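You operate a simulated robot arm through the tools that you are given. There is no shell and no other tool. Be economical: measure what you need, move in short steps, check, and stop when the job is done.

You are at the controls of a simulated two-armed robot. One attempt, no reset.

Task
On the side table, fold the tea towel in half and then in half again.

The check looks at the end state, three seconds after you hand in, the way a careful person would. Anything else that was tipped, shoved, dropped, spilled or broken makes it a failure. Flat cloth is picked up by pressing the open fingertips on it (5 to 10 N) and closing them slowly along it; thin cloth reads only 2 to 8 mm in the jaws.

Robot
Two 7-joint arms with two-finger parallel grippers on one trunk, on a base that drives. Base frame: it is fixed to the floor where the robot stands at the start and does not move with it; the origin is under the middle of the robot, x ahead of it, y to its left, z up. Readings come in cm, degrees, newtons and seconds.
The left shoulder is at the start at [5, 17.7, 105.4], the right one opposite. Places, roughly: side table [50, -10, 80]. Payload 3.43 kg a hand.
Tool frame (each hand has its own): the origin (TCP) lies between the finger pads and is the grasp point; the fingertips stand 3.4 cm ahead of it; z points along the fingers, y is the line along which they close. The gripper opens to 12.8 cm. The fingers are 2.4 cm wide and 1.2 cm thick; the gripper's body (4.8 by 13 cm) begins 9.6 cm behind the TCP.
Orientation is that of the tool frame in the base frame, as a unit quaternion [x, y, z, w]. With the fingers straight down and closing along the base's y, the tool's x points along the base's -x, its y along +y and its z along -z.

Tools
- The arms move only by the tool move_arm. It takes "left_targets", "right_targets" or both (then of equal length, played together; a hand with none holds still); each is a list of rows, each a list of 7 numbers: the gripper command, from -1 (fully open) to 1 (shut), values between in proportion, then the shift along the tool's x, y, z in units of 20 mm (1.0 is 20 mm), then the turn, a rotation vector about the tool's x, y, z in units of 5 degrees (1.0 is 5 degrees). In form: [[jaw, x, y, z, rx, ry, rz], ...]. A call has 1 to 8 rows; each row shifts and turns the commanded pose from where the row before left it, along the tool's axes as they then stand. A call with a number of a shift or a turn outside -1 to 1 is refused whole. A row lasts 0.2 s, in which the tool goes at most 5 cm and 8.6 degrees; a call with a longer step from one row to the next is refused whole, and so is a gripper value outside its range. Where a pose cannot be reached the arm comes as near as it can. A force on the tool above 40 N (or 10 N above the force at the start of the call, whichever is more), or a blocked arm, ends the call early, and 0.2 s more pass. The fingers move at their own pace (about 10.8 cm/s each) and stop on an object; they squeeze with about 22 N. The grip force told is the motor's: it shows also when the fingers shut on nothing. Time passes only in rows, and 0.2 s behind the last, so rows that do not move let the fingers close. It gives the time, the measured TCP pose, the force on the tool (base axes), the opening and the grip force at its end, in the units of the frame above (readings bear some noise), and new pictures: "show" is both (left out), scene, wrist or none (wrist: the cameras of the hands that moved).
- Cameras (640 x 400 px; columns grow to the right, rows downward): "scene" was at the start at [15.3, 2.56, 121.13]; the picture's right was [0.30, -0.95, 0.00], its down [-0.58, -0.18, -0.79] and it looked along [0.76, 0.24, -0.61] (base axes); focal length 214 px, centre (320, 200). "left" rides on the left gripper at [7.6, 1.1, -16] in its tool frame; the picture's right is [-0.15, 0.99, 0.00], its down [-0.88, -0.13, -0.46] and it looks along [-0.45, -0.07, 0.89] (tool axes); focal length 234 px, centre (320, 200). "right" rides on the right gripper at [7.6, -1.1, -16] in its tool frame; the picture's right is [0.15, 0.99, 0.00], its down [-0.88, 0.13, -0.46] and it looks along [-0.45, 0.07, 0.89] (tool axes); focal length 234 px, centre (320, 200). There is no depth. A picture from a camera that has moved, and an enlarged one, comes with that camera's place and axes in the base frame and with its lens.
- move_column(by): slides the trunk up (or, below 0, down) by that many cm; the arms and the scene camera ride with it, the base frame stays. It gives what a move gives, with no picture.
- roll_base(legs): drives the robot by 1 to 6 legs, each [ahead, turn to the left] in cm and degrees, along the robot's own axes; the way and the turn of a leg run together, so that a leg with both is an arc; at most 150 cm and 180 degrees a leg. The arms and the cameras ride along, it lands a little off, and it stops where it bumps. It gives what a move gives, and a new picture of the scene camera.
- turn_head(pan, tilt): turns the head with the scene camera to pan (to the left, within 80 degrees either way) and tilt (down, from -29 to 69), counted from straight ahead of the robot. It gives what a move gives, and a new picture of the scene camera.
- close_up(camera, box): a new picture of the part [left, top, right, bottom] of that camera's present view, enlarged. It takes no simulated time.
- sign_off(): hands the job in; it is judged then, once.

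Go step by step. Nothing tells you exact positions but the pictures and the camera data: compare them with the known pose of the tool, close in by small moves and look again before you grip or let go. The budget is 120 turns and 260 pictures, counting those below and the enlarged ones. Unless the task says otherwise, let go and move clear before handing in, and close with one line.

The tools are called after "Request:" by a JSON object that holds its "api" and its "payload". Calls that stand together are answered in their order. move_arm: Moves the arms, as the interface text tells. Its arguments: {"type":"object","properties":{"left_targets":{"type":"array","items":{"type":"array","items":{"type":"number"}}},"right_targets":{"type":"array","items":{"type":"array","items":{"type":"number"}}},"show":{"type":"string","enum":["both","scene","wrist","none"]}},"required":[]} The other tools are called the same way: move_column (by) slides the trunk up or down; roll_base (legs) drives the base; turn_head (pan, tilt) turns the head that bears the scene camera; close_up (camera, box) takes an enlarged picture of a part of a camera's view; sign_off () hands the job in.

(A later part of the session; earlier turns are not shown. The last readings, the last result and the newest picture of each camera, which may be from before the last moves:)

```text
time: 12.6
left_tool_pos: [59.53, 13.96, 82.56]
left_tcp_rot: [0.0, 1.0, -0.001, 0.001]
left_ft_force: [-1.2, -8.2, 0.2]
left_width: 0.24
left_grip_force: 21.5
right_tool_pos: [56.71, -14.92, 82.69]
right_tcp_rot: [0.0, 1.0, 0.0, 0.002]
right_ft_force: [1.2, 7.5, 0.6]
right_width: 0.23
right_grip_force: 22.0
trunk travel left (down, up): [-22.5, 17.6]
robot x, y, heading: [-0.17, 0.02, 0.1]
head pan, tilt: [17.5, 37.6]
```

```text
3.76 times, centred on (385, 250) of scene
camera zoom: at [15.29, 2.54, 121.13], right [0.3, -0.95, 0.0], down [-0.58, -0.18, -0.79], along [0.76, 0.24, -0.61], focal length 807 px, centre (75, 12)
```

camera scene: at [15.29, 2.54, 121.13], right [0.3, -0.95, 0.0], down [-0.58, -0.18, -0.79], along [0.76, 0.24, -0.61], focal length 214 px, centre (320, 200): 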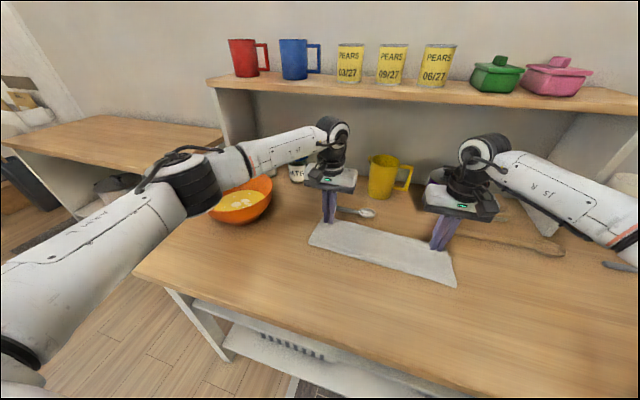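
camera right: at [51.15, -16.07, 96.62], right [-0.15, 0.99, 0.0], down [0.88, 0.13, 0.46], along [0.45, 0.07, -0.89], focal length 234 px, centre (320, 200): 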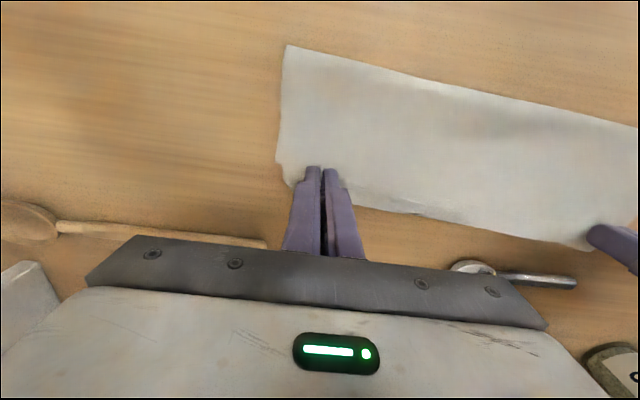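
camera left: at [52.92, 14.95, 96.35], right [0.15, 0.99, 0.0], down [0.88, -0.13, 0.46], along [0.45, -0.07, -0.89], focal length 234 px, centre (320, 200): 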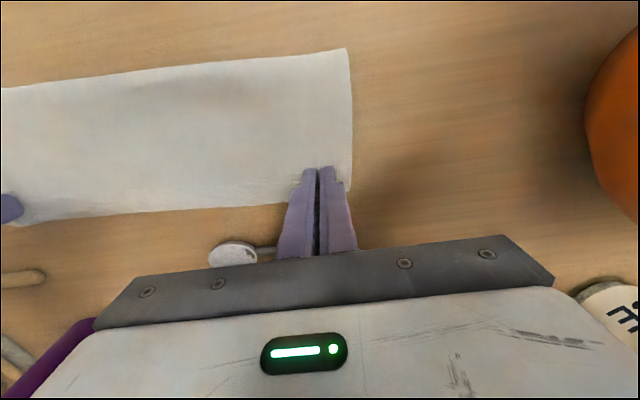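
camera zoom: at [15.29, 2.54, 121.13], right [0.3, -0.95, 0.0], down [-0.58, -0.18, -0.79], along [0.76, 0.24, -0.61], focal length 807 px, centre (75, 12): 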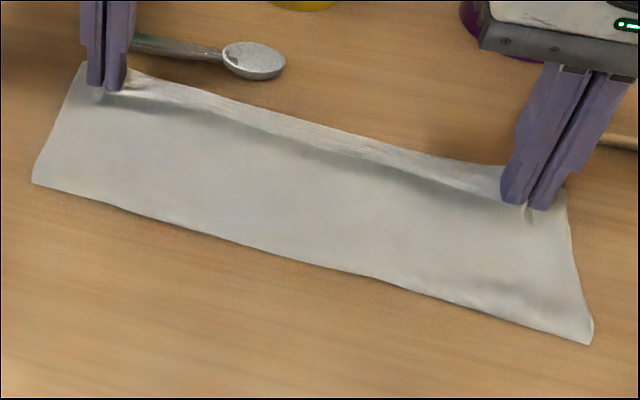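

That settles it: the visible edge rose with the hands, so it is the top layer. It sits 0.5 cm beyond the lower edge, and the lower corner B stays at (58.3,-19.1). I'll shift back slightly, lower and open the jaws.

Request:
{"api": "move_arm", "payload": {"left_targets": [[1, 0.35, 0, 0.4, 0, 0, 0], [1, 0, 0, 0.4, 0, 0, 0], [1, 0, 0, 0.4, 0, 0, 0], [0.8, 0, 0, 0, 0, 0, 0], [0.65, 0, 0, 0, 0, 0, 0], [0.5, 0, 0, 0, 0, 0, 0]], "right_targets": [[1, 0.15, 0, 0.4, 0, 0, 0], [1, 0, 0, 0.4, 0, 0, 0], [1, 0, 0, 0.4, 0, 0, 0], [0.8, 0, 0, 0, 0, 0, 0], [0.65, 0, 0, 0, 0, 0, 0], [0.5, 0, 0, 0, 0, 0, 0]], "show": "wrist"}}

Request:
{"api": "move_arm", "payload": {"left_targets": [[0.5, 0, 0, -0.5, 0, 0, 0], [0.5, 0, 0, -1, 0, 0, 0], [0.5, 0, 0, -1, 0, 0, 0], [0.5, 0, 0, -1, 0, 0, 0]], "right_targets": [[0.5, 0, 0, -0.5, 0, 0, 0], [0.5, 0, 0, -1, 0, 0, 0], [0.5, 0, 0, -1, 0, 0, 0], [0.5, 0, 0, -1, 0, 0, 0]]}}

Request:
{"api": "close_up", "payload": {"camera": "scene", "box": [300, 200, 470, 300]}}

```text
time: 14.0
left_tool_pos: [58.74, 13.99, 80.15]
left_tcp_rot: [0.0, 1.0, 0.0, 0.001]
left_ft_force: [-1.0, -0.2, 0.4]
left_width: 3.23
left_grip_force: 0.1
right_tool_pos: [56.51, -14.91, 80.39]
right_tcp_rot: [0.0, 1.0, -0.001, 0.003]
right_ft_force: [0.2, -0.6, -0.1]
right_width: 3.19
right_grip_force: 0.0
trunk travel left (down, up): [-22.5, 17.6]
robot x, y, heading: [-0.08, -0.03, -0.2]
head pan, tilt: [17.5, 37.6]
camera right: at [48.88, -16.18, 96.26], right [-0.15, 0.99, 0.0], down [0.88, 0.13, 0.46], along [0.45, 0.07, -0.89], focal length 234 px, centre (320, 200)
camera left: at [51.14, 15.01, 96.06], right [0.15, 0.99, 0.0], down [0.88, -0.13, 0.46], along [0.45, -0.07, -0.89], focal length 234 px, centre (320, 200)
```

right: 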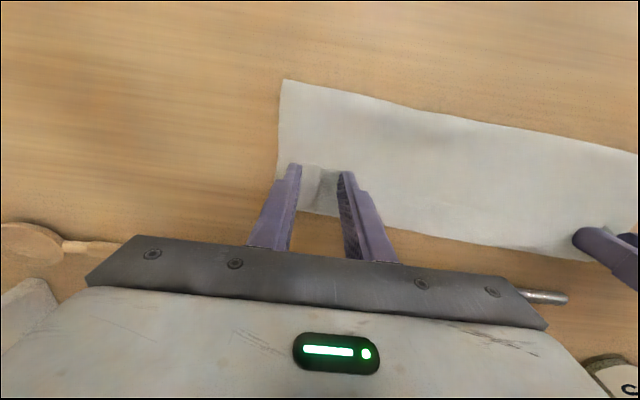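
left: 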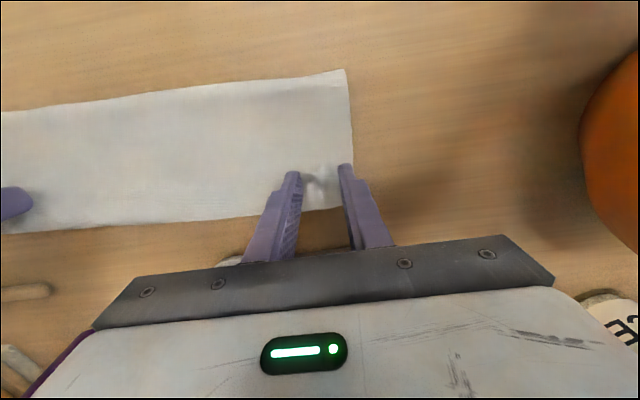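

```text
time: 15.0
left_tool_pos: [58.64, 14.05, 87.19]
left_tcp_rot: [0.0, 1.0, 0.0, 0.001]
left_ft_force: [0.3, 0.1, 0.5]
left_width: 3.19
left_grip_force: 0.1
right_tool_pos: [56.52, -14.98, 87.46]
right_tcp_rot: [0.0, 1.0, 0.001, 0.003]
right_ft_force: [-1.0, -0.6, 0.6]
right_width: 3.22
right_grip_force: 0.0
trunk travel left (down, up): [-22.5, 17.6]
robot x, y, heading: [-0.21, -0.19, -0.0]
head pan, tilt: [17.5, 37.6]
camera scene: at [15.27, 2.54, 121.13], right [0.3, -0.95, 0.0], down [-0.58, -0.18, -0.79], along [0.76, 0.24, -0.61], focal length 214 px, centre (320, 200)
camera right: at [48.79, -16.22, 103.33], right [-0.15, 0.99, 0.0], down [0.88, 0.13, 0.46], along [0.46, 0.07, -0.89], focal length 234 px, centre (320, 200)
camera left: at [51.11, 14.99, 103.15], right [0.15, 0.99, 0.0], down [0.88, -0.13, 0.46], along [0.45, -0.07, -0.89], focal length 234 px, centre (320, 200)
```

scene: 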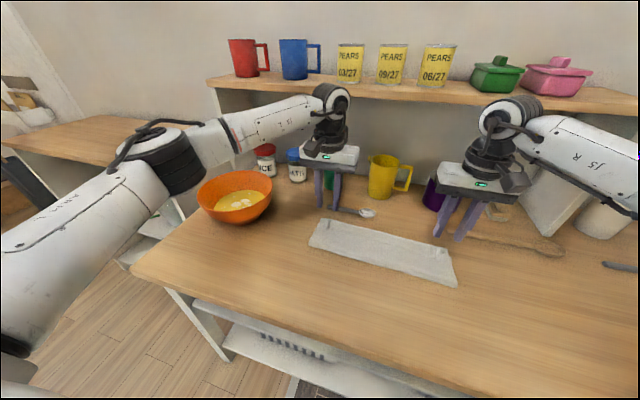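
right: 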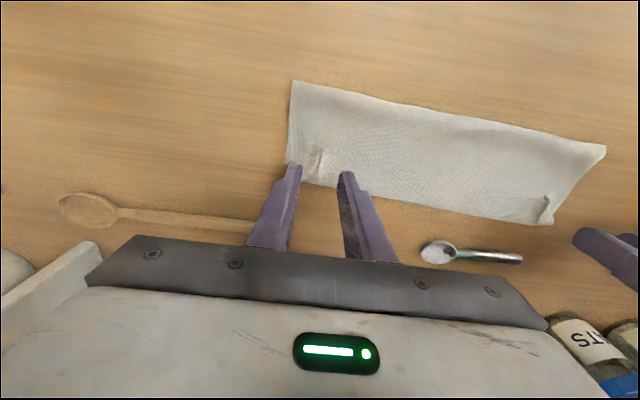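
left: 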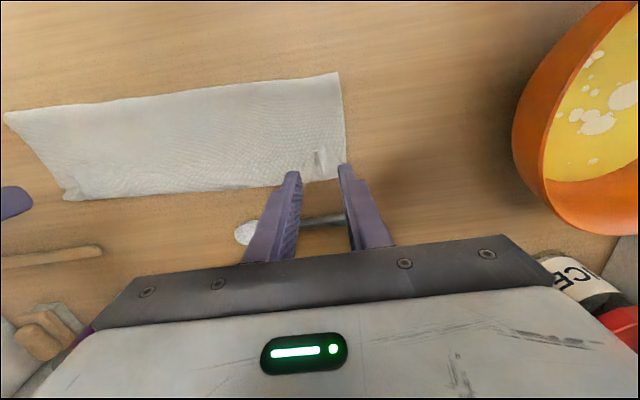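

```text
3.76 times, centred on (385, 250) of scene
camera zoom: at [15.27, 2.54, 121.13], right [0.3, -0.95, 0.0], down [-0.58, -0.18, -0.79], along [0.76, 0.24, -0.61], focal length 807 px, centre (75, 12)
```

zoom: 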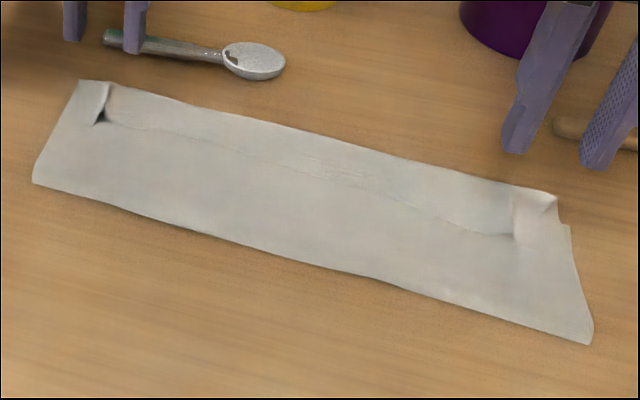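

Strip is folded and released. I'll zoom in to judge alignment and any tucks.

Request:
{"api": "close_up", "payload": {"camera": "right", "box": [270, 60, 620, 260]}}

Request:
{"api": "close_up", "payload": {"camera": "left", "box": [0, 50, 360, 250]}}

```text
1.83 times, centred on (445, 160) of right
camera zoom: at [48.79, -16.22, 103.33], right [-0.15, 0.99, 0.0], down [0.88, 0.13, 0.46], along [0.46, 0.07, -0.89], focal length 428 px, centre (91, 273)
```

zoom: 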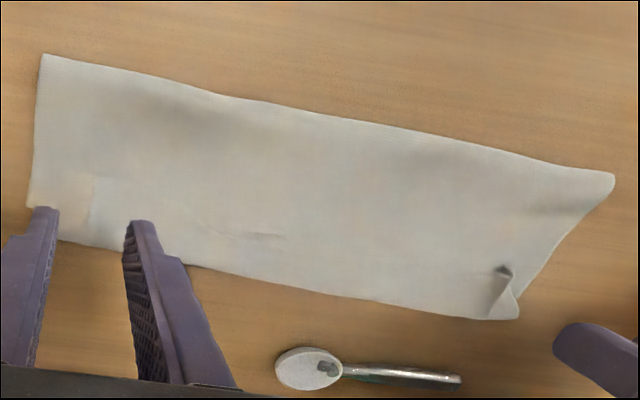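

```text
1.78 times, centred on (180, 150) of left
camera zoom: at [51.11, 14.99, 103.15], right [0.15, 0.99, 0.0], down [0.88, -0.13, 0.46], along [0.45, -0.07, -0.89], focal length 416 px, centre (569, 289)
```

zoom: 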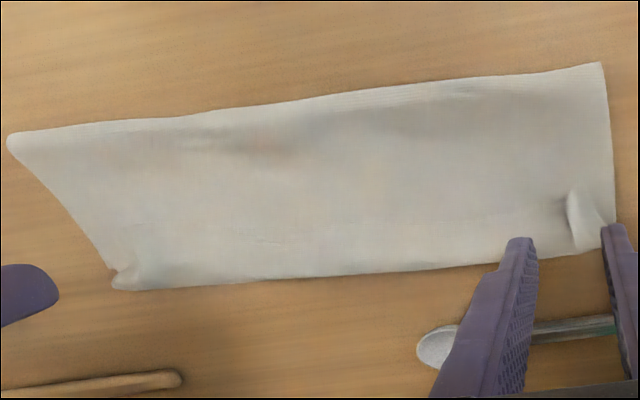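

The strip is neat, spanning about x 50–61 and y -19 to 16.7. For the second fold, the right hand will take the middle of the left end and carry it over to the right. First the left hand moves clear and the right hand moves across.

Request:
{"api": "move_arm", "payload": {"left_targets": [[0.5, 1, 0, -1, 0, 0, 0], [0.5, 1, 0.5, -1, 0, 0, 0], [0.5, 1, 1, -1, 0, 0, 0], [0.5, 1, 1, -1, 0, 0, 0], [0.5, 1, 1, 0, 0, 0, 0], [0.5, 1, 1, 0, 0, 0, 0], [0.5, 1, 1, 0, 0, 0, 0], [0.5, 1, 1, 0, 0, 0, 0]], "right_targets": [[0.53, 0, 0.2, 0, 0, 0, 0], [0.53, 0, 0.9, 0, 0, 0, 0], [0.53, 0, 0.9, 0, 0, 0, 0], [0.53, 0, 0.9, 0, 0, 0, 0], [0.53, 0, 0.9, 0, 0, 0, 0], [0.53, 0, 0.9, 0, 0, 0, 0], [0.53, 0, 0.9, 0, 0, 0, 0], [0.53, 0, 0.9, 0, 0, 0, 0]], "show": "none"}}

Request:
{"api": "move_arm", "payload": {"left_targets": [[0.5, 0.5, 1, 0, 0, 0, 0], [0.5, 0.5, 1, 0, 0, 0, 0], [0.5, 0.5, 0.5, 0, 0, 0, 0], [0.5, 0, 0, 0, 0, 0, 0], [0.5, 0, 0, 0, 0, 0, 0], [0.5, 0, 0, 0, 0, 0, 0], [0.5, 0, 0, 0, 0, 0, 0], [0.5, 0, 0, 0, 0, 0, 0]], "right_targets": [[0.53, 0, 1, 0, 0, 0, 0], [0.53, 0, 1, 0, 0, 0, 0], [0.53, 0, 1, 0, 0, 0, 0], [0.53, 0, 1, 0, 0, 0, 0], [0.53, 0, 1, 0, 0, 0, 0], [0.53, 0, 1, 0, 0, 0, 0], [0.53, 0, 1, 0.3, 0, 0, 0], [0.53, 0, 1, 0.3, 0, 0, 0]]}}

```text
time: 16.8
left_tool_pos: [42.34, 26.99, 94.98]
left_tcp_rot: [0.0, 1.0, -0.001, 0.001]
left_ft_force: [-0.3, -0.6, -0.4]
left_width: 3.16
left_grip_force: 0.0
right_tool_pos: [56.44, -1.7, 87.49]
right_tcp_rot: [-0.001, 1.0, -0.001, 0.003]
right_ft_force: [-0.2, -0.7, -0.1]
right_width: 3.06
right_grip_force: 0.0
trunk travel left (down, up): [-22.5, 17.6]
robot x, y, heading: [0.04, -0.09, -0.1]
head pan, tilt: [17.5, 37.6]
```

```text
time: 18.6
left_tool_pos: [39.46, 31.98, 95.09]
left_tcp_rot: [0.0, 1.0, 0.001, 0.0]
left_ft_force: [0.3, 0.2, 0.8]
left_width: 3.21
left_grip_force: 0.0
right_tool_pos: [57.46, 6.78, 87.65]
right_tcp_rot: [0.028, 1.0, 0.007, 0.007]
right_ft_force: [-0.2, -0.9, -0.2]
right_width: 3.03
right_grip_force: 0.0
right hand out of reach, approached as far as the arm can: row 6, 7, 8
trunk travel left (down, up): [-22.5, 17.6]
robot x, y, heading: [-0.27, -0.26, 0.2]
head pan, tilt: [17.5, 37.6]
camera scene: at [15.29, 2.55, 121.13], right [0.3, -0.95, 0.0], down [-0.58, -0.18, -0.79], along [0.76, 0.24, -0.61], focal length 214 px, centre (320, 200)
camera right: at [49.63, 5.79, 103.54], right [-0.09, 1.0, 0.01], down [0.88, 0.08, 0.47], along [0.47, 0.05, -0.88], focal length 234 px, centre (320, 200)
camera left: at [31.83, 32.9, 110.95], right [0.15, 0.99, 0.0], down [0.88, -0.13, 0.46], along [0.45, -0.07, -0.89], focal length 234 px, centre (320, 200)
```

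scene: 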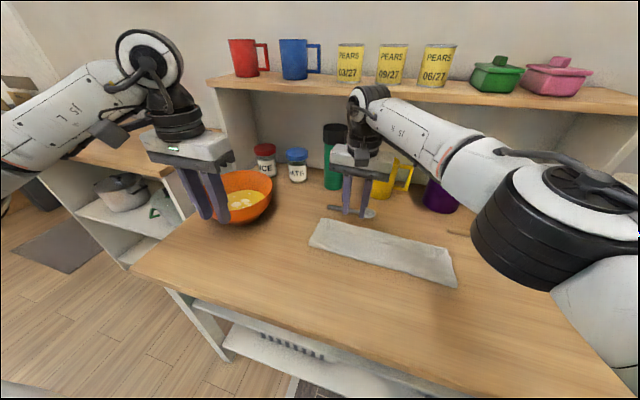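
right: 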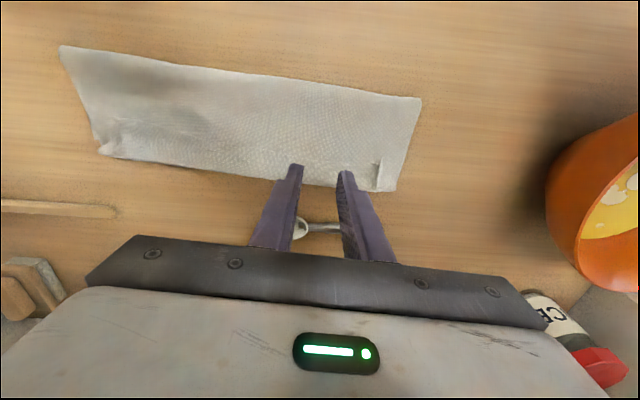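
left: 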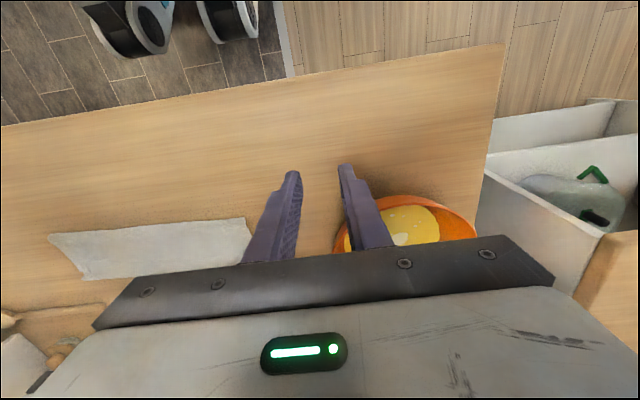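

The right arm can't reach across from this stance. I'll pull both hands up and back, then turn the base left by about 25° so the right hand can reach both ends.

Request:
{"api": "move_arm", "payload": {"left_targets": [[0.5, 0.5, 0, -0.5, 0, 0, 0], [0.5, 0.5, 0, -0.5, 0, 0, 0], [0.5, 0.5, 0, -0.5, 0, 0, 0], [0.5, 0.5, 0, -0.5, 0, 0, 0], [0.5, 0, 0, -0.5, 0, 0, 0], [0.5, 0, 0, -0.5, 0, 0, 0], [0.5, 0, 0, 0, 0, 0, 0], [0.5, 0, 0, 0, 0, 0, 0]], "right_targets": [[0.53, 0.5, -1, -0.5, 0, 0, 0], [0.53, 0.8, -1, -0.5, 0, 0, 0], [0.53, 0.8, -1, -0.5, 0, 0, 0], [0.53, 0.8, -1, -0.5, 0, 0, 0], [0.53, 0.8, -1, -0.5, 0, 0, 0], [0.53, 0.8, -1, -0.5, 0, 0, 0], [0.53, 0.8, -1, -0.5, 0, 0, 0], [0.53, 0.8, -1, -0.5, 0, 0, 0]], "show": "none"}}

Request:
{"api": "roll_base", "payload": {"legs": [[0, 10]]}}

```text
time: 20.4
left_tool_pos: [35.65, 32.03, 101.2]
left_tcp_rot: [-0.001, 1.0, 0.0, 0.0]
left_ft_force: [-0.2, 0.0, -0.6]
left_width: 3.19
left_grip_force: 0.0
right_tool_pos: [43.19, -6.77, 94.56]
right_tcp_rot: [-0.001, 1.0, 0.0, 0.002]
right_ft_force: [0.4, 0.1, 1.3]
right_width: 3.02
right_grip_force: 0.0
trunk travel left (down, up): [-22.5, 17.6]
robot x, y, heading: [-0.02, 0.27, 0.1]
head pan, tilt: [17.5, 37.6]
```

```text
time: 21.5
left_tool_pos: [29.63, 37.7, 101.07]
left_tcp_rot: [-0.086, 0.996, -0.001, 0.001]
left_ft_force: [0.1, -0.5, -0.2]
left_width: 3.22
left_grip_force: 0.1
right_tool_pos: [43.72, 0.81, 94.6]
right_tcp_rot: [-0.086, 0.996, 0.0, 0.001]
right_ft_force: [-0.2, 0.3, 0.2]
right_width: 3.01
right_grip_force: 0.0
trunk travel left (down, up): [-22.5, 17.6]
robot x, y, heading: [-0.1, 0.16, 9.8]
head pan, tilt: [17.5, 37.6]
camera scene: at [14.61, 5.15, 121.13], right [0.46, -0.89, 0.0], down [-0.54, -0.28, -0.79], along [0.7, 0.36, -0.61], focal length 214 px, centre (320, 200)
```

scene: 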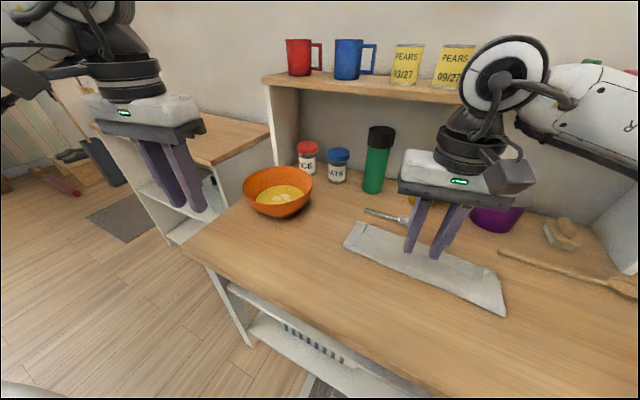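

Turning works without bumping. I'll turn another 17° and re-centre the head on the towel.

Request:
{"api": "roll_base", "payload": {"legs": [[0, 17]]}}

Request:
{"api": "turn_head", "payload": {"pan": -20, "tilt": 45}}

```text
time: 22.9
left_tool_pos: [17.03, 44.8, 101.22]
left_tcp_rot: [-0.235, 0.972, -0.001, 0.0]
left_ft_force: [-0.5, 0.1, -0.4]
left_width: 3.2
left_grip_force: 0.2
right_tool_pos: [41.55, 13.67, 94.58]
right_tcp_rot: [-0.234, 0.972, 0.001, 0.002]
right_ft_force: [0.6, 0.0, 0.2]
right_width: 3.02
right_grip_force: 0.1
trunk travel left (down, up): [-22.5, 17.6]
robot x, y, heading: [0.12, -0.36, 27.1]
head pan, tilt: [17.5, 37.6]
camera scene: at [12.41, 9.23, 121.13], right [0.7, -0.71, 0.0], down [-0.43, -0.43, -0.79], along [0.57, 0.56, -0.61], focal length 214 px, centre (320, 200)
```

scene: 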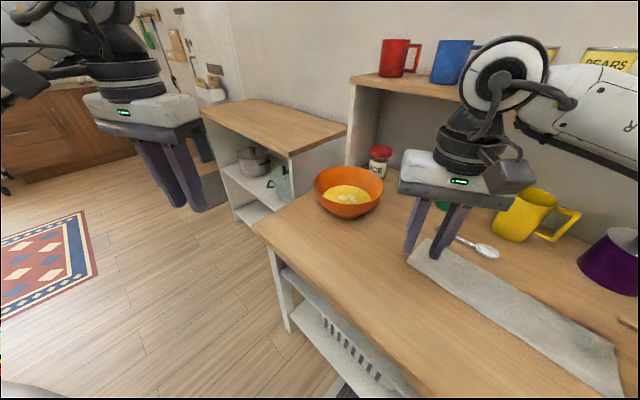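

```text
time: 23.9
left_tool_pos: [17.07, 44.68, 101.24]
left_tcp_rot: [-0.234, 0.972, 0.0, 0.001]
left_ft_force: [0.3, 0.3, 0.8]
left_width: 3.22
left_grip_force: 0.1
right_tool_pos: [41.61, 13.72, 94.45]
right_tcp_rot: [-0.235, 0.972, 0.0, 0.001]
right_ft_force: [0.0, 0.5, -0.6]
right_width: 3.04
right_grip_force: 0.0
trunk travel left (down, up): [-22.5, 17.6]
robot x, y, heading: [-0.01, -0.02, 27.0]
head pan, tilt: [-20.0, 45.0]
camera scene: at [14.33, 4.14, 120.04], right [0.12, -0.99, 0.0], down [-0.7, -0.09, -0.71], along [0.7, 0.09, -0.71], focal length 214 px, centre (320, 200)
```

scene: 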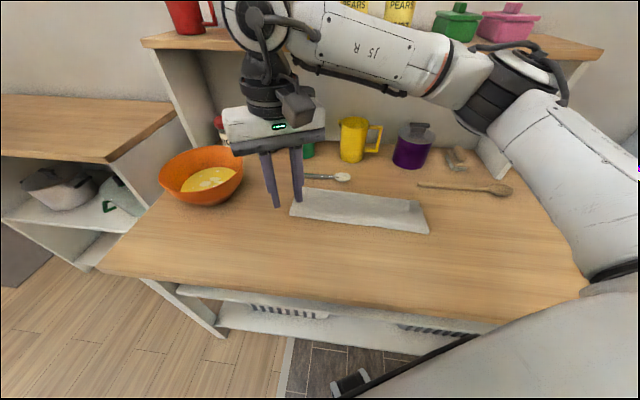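

I'll yaw the right hand back square with the towel, then move it over the left end.

Request:
{"api": "move_arm", "payload": {"right_targets": [[0.53, 0, 0, 0, 0, 0, 0.9], [0.53, 0, 0, 0, 0, 0, 0.9], [0.53, 0, 0, 0, 0, 0, 0.9], [0.53, 0, 0, 0, 0, 0, 0.9], [0.53, 0, 0, 0, 0, 0, 0.9], [0.53, 0, 0, 0, 0, 0, 0.9]], "show": "none"}}

Request:
{"api": "move_arm", "payload": {"right_targets": [[0.53, -0.9, 0.1, 0.45, 0, 0, 0], [0.53, -0.9, 0.1, 0.45, 0, 0, 0], [0.53, -0.9, 0.1, 0.45, 0, 0, 0], [0.53, -0.9, 0.1, 0.45, 0, 0, 0], [0.53, -0.9, 0.1, 0.45, 0, 0, 0], [0.53, -0.9, 0.1, 0.45, 0, 0, 0], [0.53, -0.9, 0.1, 0.45, 0, 0, 0], [0.53, -0.9, 0.1, 0.45, 0, 0, 0]]}}

Request:
{"api": "close_up", "payload": {"camera": "scene", "box": [240, 130, 440, 255]}}

```text
time: 25.3
left_tool_pos: [17.06, 44.64, 101.2]
left_tcp_rot: [-0.235, 0.972, 0.001, 0.001]
left_ft_force: [0.9, 0.5, 0.9]
left_width: 3.21
left_grip_force: 0.1
right_tool_pos: [41.51, 13.76, 94.53]
right_tcp_rot: [0.0, 1.0, 0.002, 0.002]
right_ft_force: [0.0, -0.8, -0.4]
right_width: 3.03
right_grip_force: 0.0
trunk travel left (down, up): [-22.5, 17.6]
robot x, y, heading: [0.3, 0.34, 27.2]
head pan, tilt: [-20.0, 45.0]
```

```text
time: 27.1
left_tool_pos: [17.14, 44.83, 101.09]
left_tcp_rot: [-0.234, 0.972, 0.0, 0.001]
left_ft_force: [0.1, 0.0, 0.2]
left_width: 3.21
left_grip_force: 0.0
right_tool_pos: [55.75, 15.34, 87.55]
right_tcp_rot: [-0.001, 1.0, 0.0, 0.002]
right_ft_force: [-0.5, 0.1, -0.7]
right_width: 3.0
right_grip_force: 0.1
trunk travel left (down, up): [-22.5, 17.6]
robot x, y, heading: [-0.3, 0.27, 27.3]
head pan, tilt: [-20.0, 45.0]
camera scene: at [14.34, 4.14, 120.04], right [0.12, -0.99, 0.0], down [-0.7, -0.09, -0.71], along [0.7, 0.09, -0.71], focal length 214 px, centre (320, 200)
camera right: at [48.24, 14.06, 103.48], right [-0.15, 0.99, 0.0], down [0.88, 0.13, 0.46], along [0.45, 0.07, -0.89], focal length 234 px, centre (320, 200)
```

scene: 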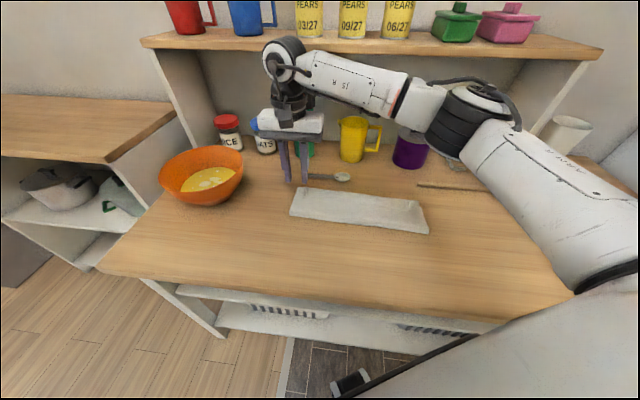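
right: 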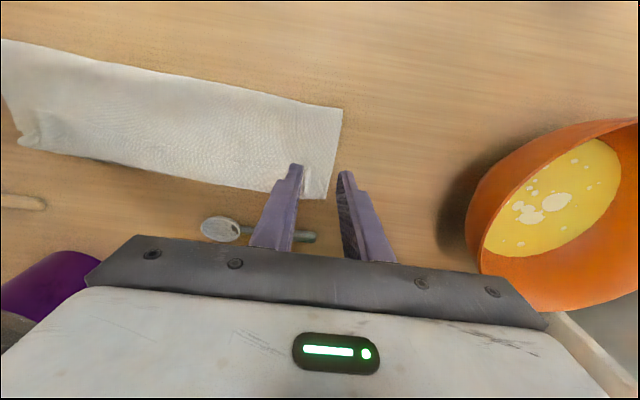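

```text
3.20 times, centred on (340, 192) of scene
camera zoom: at [14.34, 4.14, 120.04], right [0.12, -0.99, 0.0], down [-0.7, -0.09, -0.71], along [0.7, 0.09, -0.71], focal length 686 px, centre (256, 224)
```

zoom: 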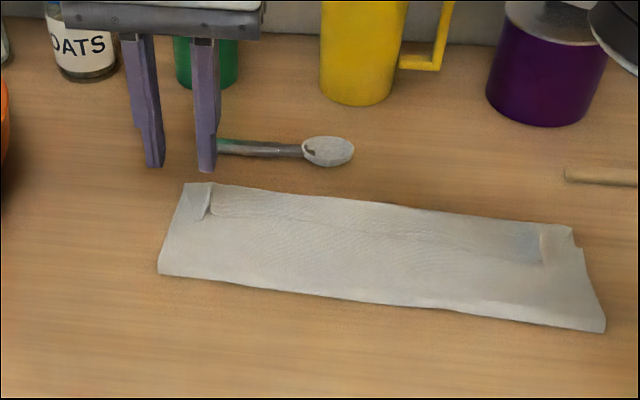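

I now have a clear view: the left end edge is at y = 16.9 and the strip spans x 50.5–61.8 there. I'll straddle that edge, with the outer finger just past it, and lower to just above contact.

Request:
{"api": "move_arm", "payload": {"right_targets": [[0.53, -0.1, 0.13, 0.8, 0, 0, 0], [0.53, -0.1, 0, 0.9, 0, 0, 0], [0.53, 0, 0, 0.9, 0, 0, 0], [0.53, 0, 0, 0.9, 0, 0, 0], [0.53, 0, 0, 0.15, 0, 0, 0], [0.53, 0, 0, 0.1, 0, 0, 0]], "show": "wrist"}}

Request:
{"api": "close_up", "payload": {"camera": "scene", "box": [250, 130, 410, 230]}}

```text
time: 28.5
left_tool_pos: [17.08, 44.72, 101.15]
left_tcp_rot: [-0.233, 0.972, 0.001, 0.0]
left_ft_force: [-0.3, 0.1, 0.8]
left_width: 3.17
left_grip_force: 0.2
right_tool_pos: [56.36, 15.84, 79.79]
right_tcp_rot: [-0.001, 1.0, 0.001, 0.001]
right_ft_force: [0.3, 0.6, -0.4]
right_width: 2.98
right_grip_force: 0.0
trunk travel left (down, up): [-22.5, 17.6]
robot x, y, heading: [-0.01, 0.0, 27.3]
head pan, tilt: [-20.0, 45.0]
camera right: at [48.74, 14.52, 95.72], right [-0.15, 0.99, 0.0], down [0.88, 0.13, 0.46], along [0.45, 0.07, -0.89], focal length 234 px, centre (320, 200)
```

right: 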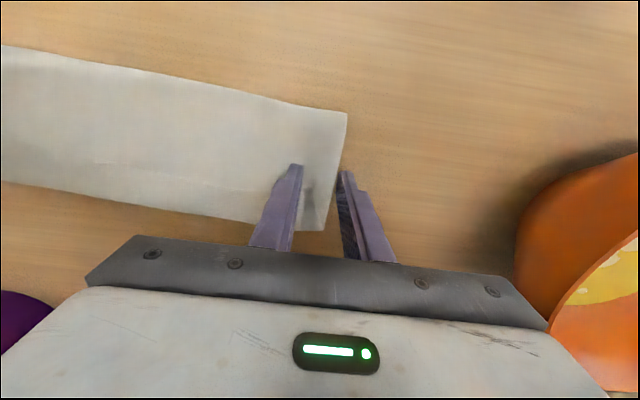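

```text
4.00 times, centred on (330, 180) of scene
camera zoom: at [14.33, 4.13, 120.04], right [0.12, -0.99, 0.0], down [-0.7, -0.09, -0.71], along [0.7, 0.09, -0.71], focal length 858 px, centre (280, 280)
```

zoom: 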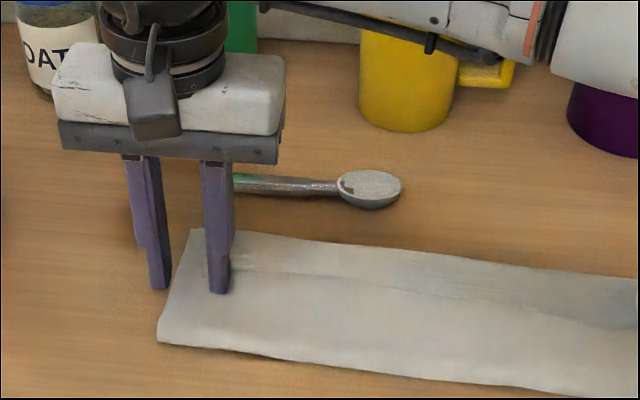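

The fingers straddle the edge correctly. I'll press gently to contact.

Request:
{"api": "move_arm", "payload": {"right_targets": [[0.53, 0, 0, 0.08, 0, 0, 0], [0.53, 0, 0, 0.08, 0, 0, 0]], "show": "none"}}

```text
time: 29.1
left_tool_pos: [17.06, 44.75, 101.0]
left_tcp_rot: [-0.235, 0.972, 0.0, 0.001]
left_ft_force: [-0.1, -0.6, 0.3]
left_width: 3.19
left_grip_force: 0.2
right_tool_pos: [56.43, 15.55, 79.55]
right_tcp_rot: [-0.001, 1.0, 0.001, 0.003]
right_ft_force: [0.1, -0.3, 1.1]
right_width: 2.99
right_grip_force: 0.0
trunk travel left (down, up): [-22.5, 17.6]
robot x, y, heading: [-0.07, -0.16, 27.4]
head pan, tilt: [-20.0, 45.0]
```

Request:
{"api": "move_arm", "payload": {"right_targets": [[0.53, 0, 0, 0.07, 0, 0, 0], [0.53, 0, 0, 0.05, 0, 0, 0]], "show": "none"}}

```text
time: 29.7
left_tool_pos: [16.97, 44.72, 101.24]
left_tcp_rot: [-0.234, 0.972, 0.001, 0.002]
left_ft_force: [0.0, -0.2, 0.5]
left_width: 3.19
left_grip_force: 0.2
right_tool_pos: [56.34, 15.69, 79.66]
right_tcp_rot: [-0.001, 1.0, 0.003, 0.003]
right_ft_force: [0.2, 0.8, 10.8]
right_width: 3.03
right_grip_force: 0.0
trunk travel left (down, up): [-22.5, 17.6]
robot x, y, heading: [-0.1, -0.13, 27.2]
head pan, tilt: [-20.0, 45.0]
```

About 10 N of contact. I'll close slowly along the cloth.

Request:
{"api": "move_arm", "payload": {"right_targets": [[0.6, 0, 0, 0, 0, 0, 0], [0.67, 0, 0, 0, 0, 0, 0], [0.74, 0, 0, 0, 0, 0, 0], [0.81, 0, 0, 0, 0, 0, 0], [0.88, 0, 0, 0, 0, 0, 0], [0.95, 0, 0, 0, 0, 0, 0], [1, 0, 0, 0, 0, 0, 0], [1, 0, 0, 0, 0, 0, 0]], "show": "wrist"}}

Request:
{"api": "close_up", "payload": {"camera": "scene", "box": [250, 130, 410, 230]}}

```text
time: 31.5
left_tool_pos: [16.87, 44.7, 101.15]
left_tcp_rot: [-0.233, 0.972, 0.0, 0.002]
left_ft_force: [-1.0, -0.3, 0.9]
left_width: 3.21
left_grip_force: 0.1
right_tool_pos: [56.32, 15.51, 79.6]
right_tcp_rot: [-0.001, 1.0, 0.001, 0.004]
right_ft_force: [0.8, -4.7, 21.5]
right_width: 0.76
right_grip_force: 22.2
trunk travel left (down, up): [-22.5, 17.6]
robot x, y, heading: [0.03, -0.14, 27.0]
head pan, tilt: [-20.0, 45.0]
camera right: at [48.67, 14.33, 95.44], right [-0.15, 0.99, 0.0], down [0.88, 0.13, 0.46], along [0.46, 0.07, -0.89], focal length 234 px, centre (320, 200)
```

right: 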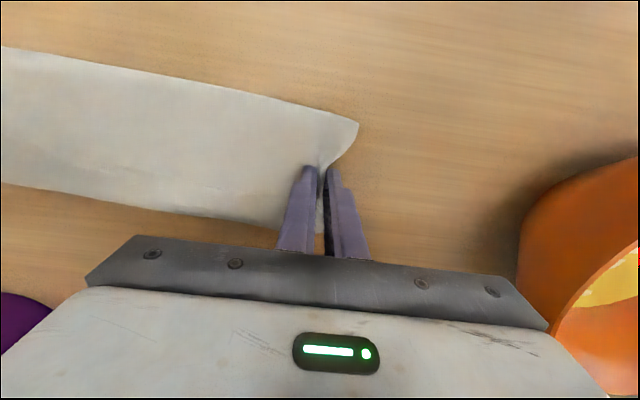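

```text
4.00 times, centred on (330, 180) of scene
camera zoom: at [14.16, 4.05, 120.07], right [0.12, -0.99, 0.0], down [-0.7, -0.09, -0.71], along [0.7, 0.09, -0.71], focal length 858 px, centre (280, 280)
```

zoom: 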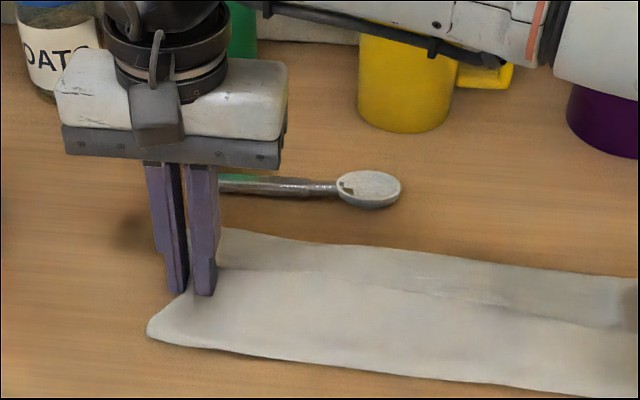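

The jaws read 7.6 mm, so both layers are held. I'll lift and begin the arc toward the right.

Request:
{"api": "move_arm", "payload": {"right_targets": [[1, 0, 0, -0.6, 0, 0, 0], [1, 0, -0.15, -1, 0, 0, 0], [1, 0, -0.4, -1, 0, 0, 0], [1, 0, -0.7, -1, 0, 0, 0]], "show": "wrist"}}

Request:
{"api": "close_up", "payload": {"camera": "scene", "box": [240, 130, 440, 255]}}

```text
time: 32.5
left_tool_pos: [17.02, 44.72, 101.15]
left_tcp_rot: [-0.234, 0.972, 0.0, 0.001]
left_ft_force: [-0.3, -0.2, 0.1]
left_width: 3.2
left_grip_force: 0.1
right_tool_pos: [56.48, 13.09, 86.73]
right_tcp_rot: [-0.002, 1.0, 0.001, 0.002]
right_ft_force: [0.4, 0.4, -0.2]
right_width: 0.73
right_grip_force: 21.7
trunk travel left (down, up): [-22.5, 17.6]
robot x, y, heading: [-0.15, 0.14, 27.1]
head pan, tilt: [-20.0, 45.0]
camera right: at [48.87, 11.88, 102.54], right [-0.15, 0.99, 0.0], down [0.88, 0.13, 0.46], along [0.45, 0.07, -0.89], focal length 234 px, centre (320, 200)
```

right: 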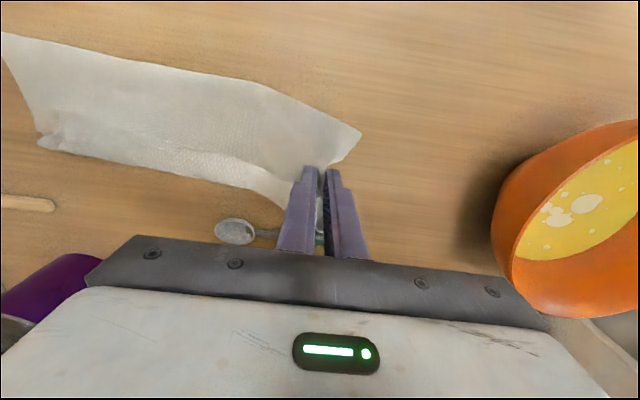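

```text
3.20 times, centred on (340, 192) of scene
camera zoom: at [14.33, 4.12, 120.04], right [0.12, -0.99, 0.0], down [-0.7, -0.09, -0.71], along [0.7, 0.09, -0.71], focal length 686 px, centre (256, 224)
```

zoom: 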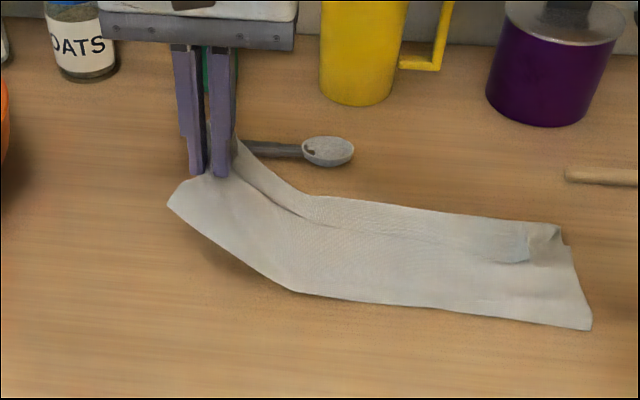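

Both layers lift together. I'll continue the arc to the top.

Request:
{"api": "move_arm", "payload": {"right_targets": [[1, 0, -0.9, -1, 0, 0, 0], [1, 0, -1, -0.8, 0, 0, 0], [1, 0, -1, -0.6, 0, 0, 0], [1, 0, -1, -0.4, 0, 0, 0], [1, 0, -1, -0.25, 0, 0, 0], [1, 0, -1, -0.1, 0, 0, 0], [1, 0, -0.5, 0, -0.8, 0, 0], [1, 0, -0.5, 0, -0.8, 0, 0]], "show": "wrist"}}

Request:
{"api": "close_up", "payload": {"camera": "scene", "box": [240, 90, 480, 240]}}

```text
time: 34.3
left_tool_pos: [17.11, 44.71, 101.22]
left_tcp_rot: [-0.233, 0.972, 0.0, 0.001]
left_ft_force: [-0.3, -0.4, 0.6]
left_width: 3.23
left_grip_force: 0.1
right_tool_pos: [56.24, -0.7, 92.9]
right_tcp_rot: [-0.001, 0.997, 0.072, 0.002]
right_ft_force: [0.4, 1.0, 0.0]
right_width: 0.71
right_grip_force: 22.5
trunk travel left (down, up): [-22.5, 17.6]
robot x, y, heading: [-0.01, -0.17, 26.9]
head pan, tilt: [-20.0, 45.0]
camera right: at [48.78, -4.21, 108.48], right [-0.15, 0.98, 0.14], down [0.88, 0.07, 0.47], along [0.45, 0.19, -0.87], focal length 234 px, centre (320, 200)
```

right: 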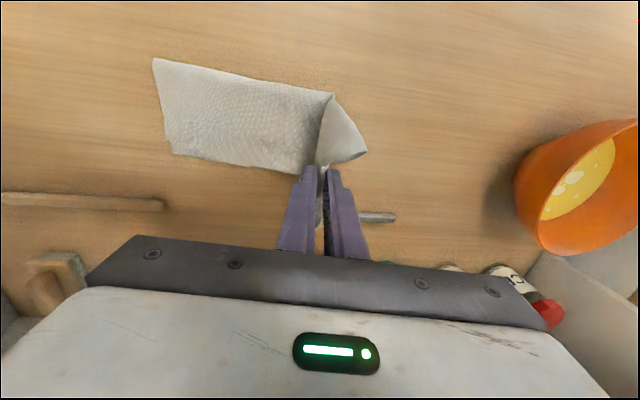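

```text
2.67 times, centred on (360, 165) of scene
camera zoom: at [14.33, 4.11, 120.04], right [0.12, -0.99, 0.0], down [-0.7, -0.09, -0.71], along [0.7, 0.09, -0.71], focal length 572 px, centre (213, 293)
```

zoom: 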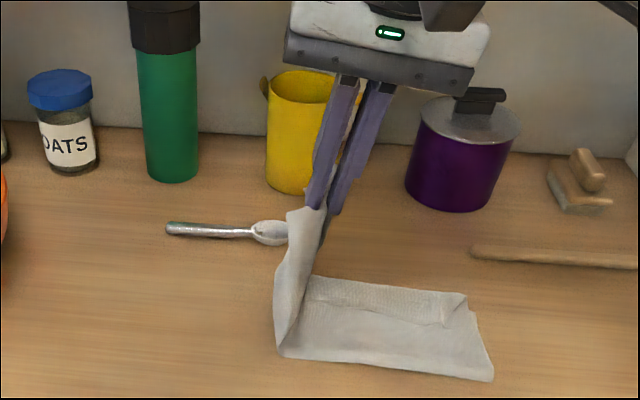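

The fold is forming well. I'll continue over while tilting the hand, so the held edge lands pointing outward.

Request:
{"api": "move_arm", "payload": {"right_targets": [[1, 0, -0.85, 0.03, -1, 0, 0], [1, 0, -0.96, 0, -1, 0, 0], [1, 0, -0.98, 0, -1, 0, 0], [1, 0, -1, 0, -1, 0, 0], [1, 0, -1, 0.03, -1, 0, 0], [1, 0, -1, 0.03, -1, 0, 0], [1, 0, -1, 0.05, -1, 0, 0]], "show": "wrist"}}

Request:
{"api": "close_up", "payload": {"camera": "scene", "box": [280, 90, 520, 240]}}

```text
time: 35.9
left_tool_pos: [17.12, 44.69, 101.24]
left_tcp_rot: [-0.234, 0.972, 0.0, 0.001]
left_ft_force: [-0.4, 0.2, -0.1]
left_width: 3.18
left_grip_force: 0.0
right_tool_pos: [56.21, -13.06, 87.01]
right_tcp_rot: [-0.002, 0.93, 0.368, 0.002]
right_ft_force: [-0.5, -1.0, 0.1]
right_width: 0.64
right_grip_force: 21.5
trunk travel left (down, up): [-22.5, 17.6]
robot x, y, heading: [-0.15, -0.12, 27.1]
head pan, tilt: [-20.0, 45.0]
camera right: at [48.64, -24.91, 97.85], right [-0.15, 0.72, 0.68], down [0.88, -0.22, 0.43], along [0.45, 0.66, -0.6], focal length 234 px, centre (320, 200)
```

right: 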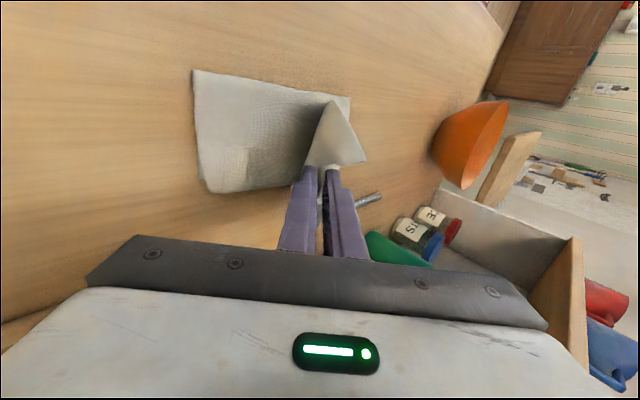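

```text
2.67 times, centred on (400, 165) of scene
camera zoom: at [14.33, 4.12, 120.04], right [0.12, -0.99, 0.0], down [-0.7, -0.09, -0.71], along [0.7, 0.09, -0.71], focal length 572 px, centre (107, 293)
```

zoom: 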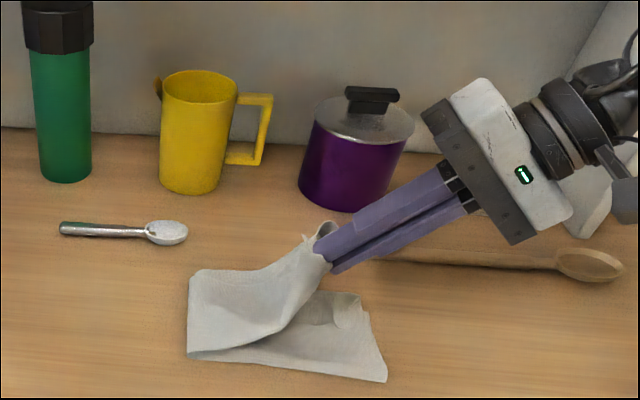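

Continuing down toward the right end; stopping just above to check.

Request:
{"api": "move_arm", "payload": {"right_targets": [[1, 0, -0.85, 0.13, 0, 0, 0], [1, 0, -0.85, 0.13, 0, 0, 0], [1, 0, -0.8, 0.13, 0, 0, 0], [1, 0, -0.7, 0.13, 0, 0, 0]], "show": "wrist"}}

Request:
{"api": "close_up", "payload": {"camera": "scene", "box": [280, 90, 520, 240]}}

```text
time: 36.9
left_tool_pos: [17.04, 44.8, 101.15]
left_tcp_rot: [-0.233, 0.972, 0.0, 0.001]
left_ft_force: [-0.5, 0.4, 0.5]
left_width: 3.19
left_grip_force: 0.1
right_tool_pos: [56.25, -17.04, 82.0]
right_tcp_rot: [-0.002, 0.93, 0.367, 0.0]
right_ft_force: [-0.3, 0.1, -1.1]
right_width: 0.66
right_grip_force: 22.8
trunk travel left (down, up): [-22.5, 17.6]
robot x, y, heading: [-0.01, 0.28, 27.0]
head pan, tilt: [-20.0, 45.0]
camera right: at [48.66, -28.74, 92.72], right [-0.15, 0.72, 0.68], down [0.88, -0.21, 0.42], along [0.45, 0.66, -0.6], focal length 234 px, centre (320, 200)
```

right: 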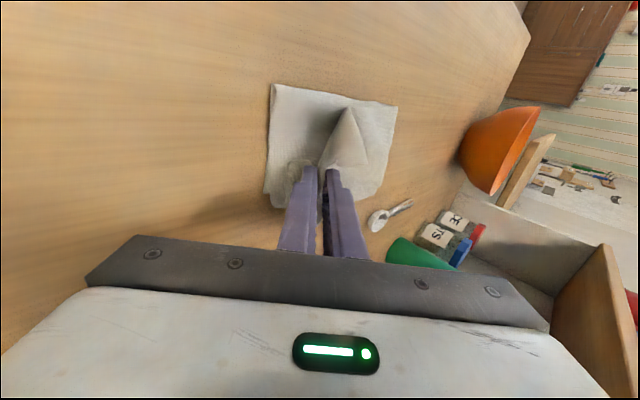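

```text
2.67 times, centred on (400, 165) of scene
camera zoom: at [14.33, 4.13, 120.04], right [0.12, -0.99, 0.0], down [-0.7, -0.09, -0.71], along [0.7, 0.09, -0.71], focal length 572 px, centre (107, 293)
```

zoom: 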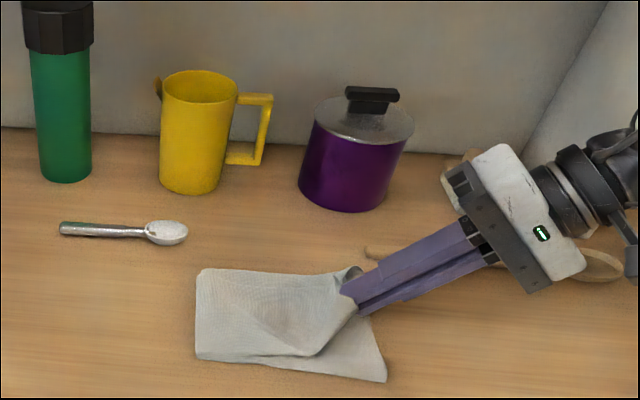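

The tip is now at y about -14.7, and the corners droop a bit behind it. I'll set the edge down at about -15.8, open while rising slightly, and back out along the fingers.

Request:
{"api": "move_arm", "payload": {"right_targets": [[1, 0, -0.5, 0.12, 0, 0, 0], [1, 0, -0.5, 0.12, 0, 0, 0], [1, 0, 0, 0, 0, 0, 0], [0.9, 0, 0, 0, 0, 0, 0], [0.8, 0, 0.1, -0.05, 0, 0, 0], [0.7, 0, 0.1, -0.1, 0, 0, 0]], "show": "wrist"}}

Request:
{"api": "close_up", "payload": {"camera": "scene", "box": [320, 150, 480, 250]}}

```text
time: 38.3
left_tool_pos: [17.13, 44.61, 101.22]
left_tcp_rot: [-0.233, 0.972, 0.0, 0.001]
left_ft_force: [0.6, 0.3, -0.2]
left_width: 3.21
left_grip_force: 0.2
right_tool_pos: [56.43, -17.82, 80.77]
right_tcp_rot: [-0.002, 0.93, 0.367, 0.001]
right_ft_force: [0.3, 0.3, 0.4]
right_width: 1.94
right_grip_force: 0.1
trunk travel left (down, up): [-22.5, 17.6]
robot x, y, heading: [-0.08, -0.48, 27.1]
head pan, tilt: [-20.0, 45.0]
camera right: at [48.76, -29.7, 91.61], right [-0.15, 0.72, 0.68], down [0.88, -0.21, 0.42], along [0.45, 0.66, -0.6], focal length 234 px, centre (320, 200)
```

right: 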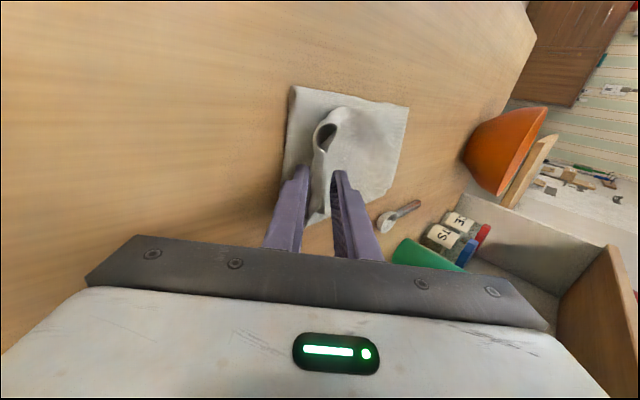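

```text
4.00 times, centred on (400, 200) of scene
camera zoom: at [14.33, 4.13, 120.04], right [0.12, -0.99, 0.0], down [-0.7, -0.09, -0.71], along [0.7, 0.09, -0.71], focal length 858 px, centre (0, 200)
```

zoom: 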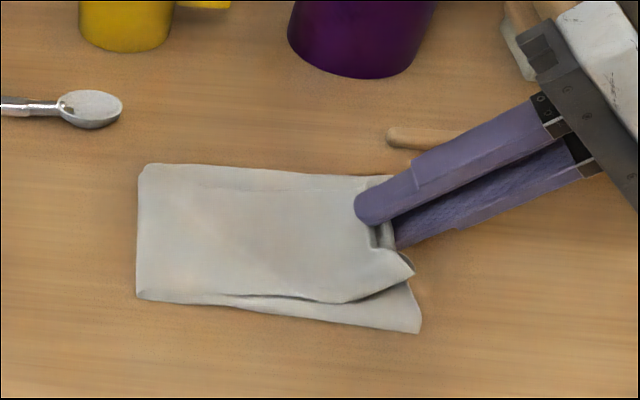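

Released; the layers lie nicely. I'll back out along the fingers and then rise.

Request:
{"api": "move_arm", "payload": {"right_targets": [[0.6, 0, 0.15, -0.5, 0, 0, 0], [0.6, 0, 0.1, -0.8, 0, 0, 0], [0.6, 0, 0, -1, 0, 0, 0], [0.6, 0, 0.5, -1, 0, 0, 0], [0.6, 0, 0.7, -1, 0, 0, 0], [0.6, 0, 0.7, -1, 0, 0, 0]], "show": "wrist"}}

Request:
{"api": "close_up", "payload": {"camera": "scene", "box": [320, 150, 480, 250]}}

```text
time: 39.7
left_tool_pos: [17.12, 44.71, 101.17]
left_tcp_rot: [-0.235, 0.972, 0.0, 0.001]
left_ft_force: [-0.6, -0.2, -0.2]
left_width: 3.2
left_grip_force: 0.1
right_tool_pos: [56.44, -22.06, 91.63]
right_tcp_rot: [-0.002, 0.93, 0.368, 0.001]
right_ft_force: [0.6, -0.3, 0.4]
right_width: 2.59
right_grip_force: 0.0
trunk travel left (down, up): [-22.5, 17.6]
robot x, y, heading: [-0.14, 0.37, 27.1]
head pan, tilt: [-20.0, 45.0]
camera right: at [48.84, -33.88, 102.35], right [-0.15, 0.72, 0.68], down [0.88, -0.21, 0.42], along [0.45, 0.66, -0.6], focal length 234 px, centre (320, 200)
```

right: 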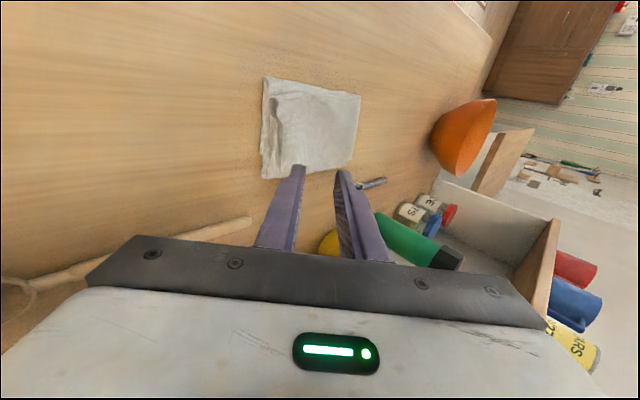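

```text
4.00 times, centred on (400, 200) of scene
camera zoom: at [14.32, 4.14, 120.04], right [0.12, -0.99, 0.0], down [-0.7, -0.09, -0.71], along [0.7, 0.09, -0.71], focal length 858 px, centre (0, 200)
```

zoom: 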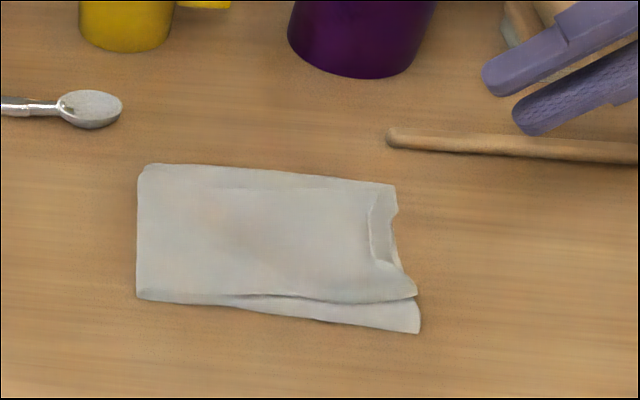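

The towel is folded into quarters; only a small strip of the end edge is rolled back. Let me look closer at it from the wrist camera.

Request:
{"api": "close_up", "payload": {"camera": "right", "box": [240, 65, 400, 190]}}

Request:
{"api": "close_up", "payload": {"camera": "scene", "box": [345, 180, 435, 240]}}

```text
3.20 times, centred on (320, 128) of right
camera zoom: at [48.84, -33.88, 102.35], right [-0.15, 0.72, 0.68], down [0.88, -0.21, 0.42], along [0.45, 0.66, -0.6], focal length 749 px, centre (320, 432)
```

zoom: 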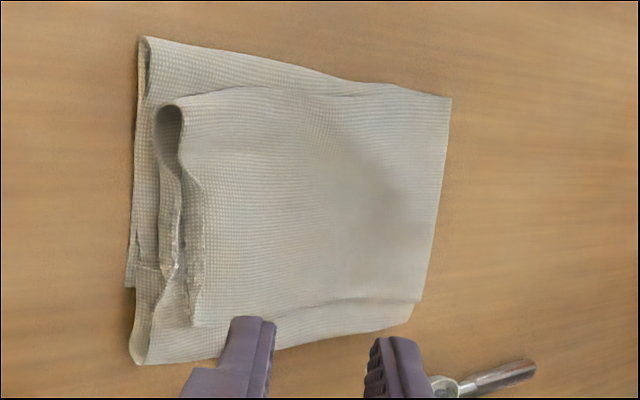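

```text
6.67 times, centred on (390, 210) of scene
camera zoom: at [14.32, 4.14, 120.04], right [0.12, -0.99, 0.0], down [-0.7, -0.09, -0.71], along [0.7, 0.09, -0.71], focal length 1430 px, centre (-147, 133)
```

zoom: 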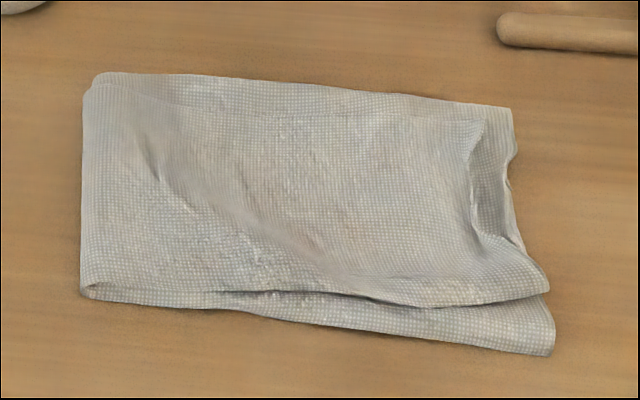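

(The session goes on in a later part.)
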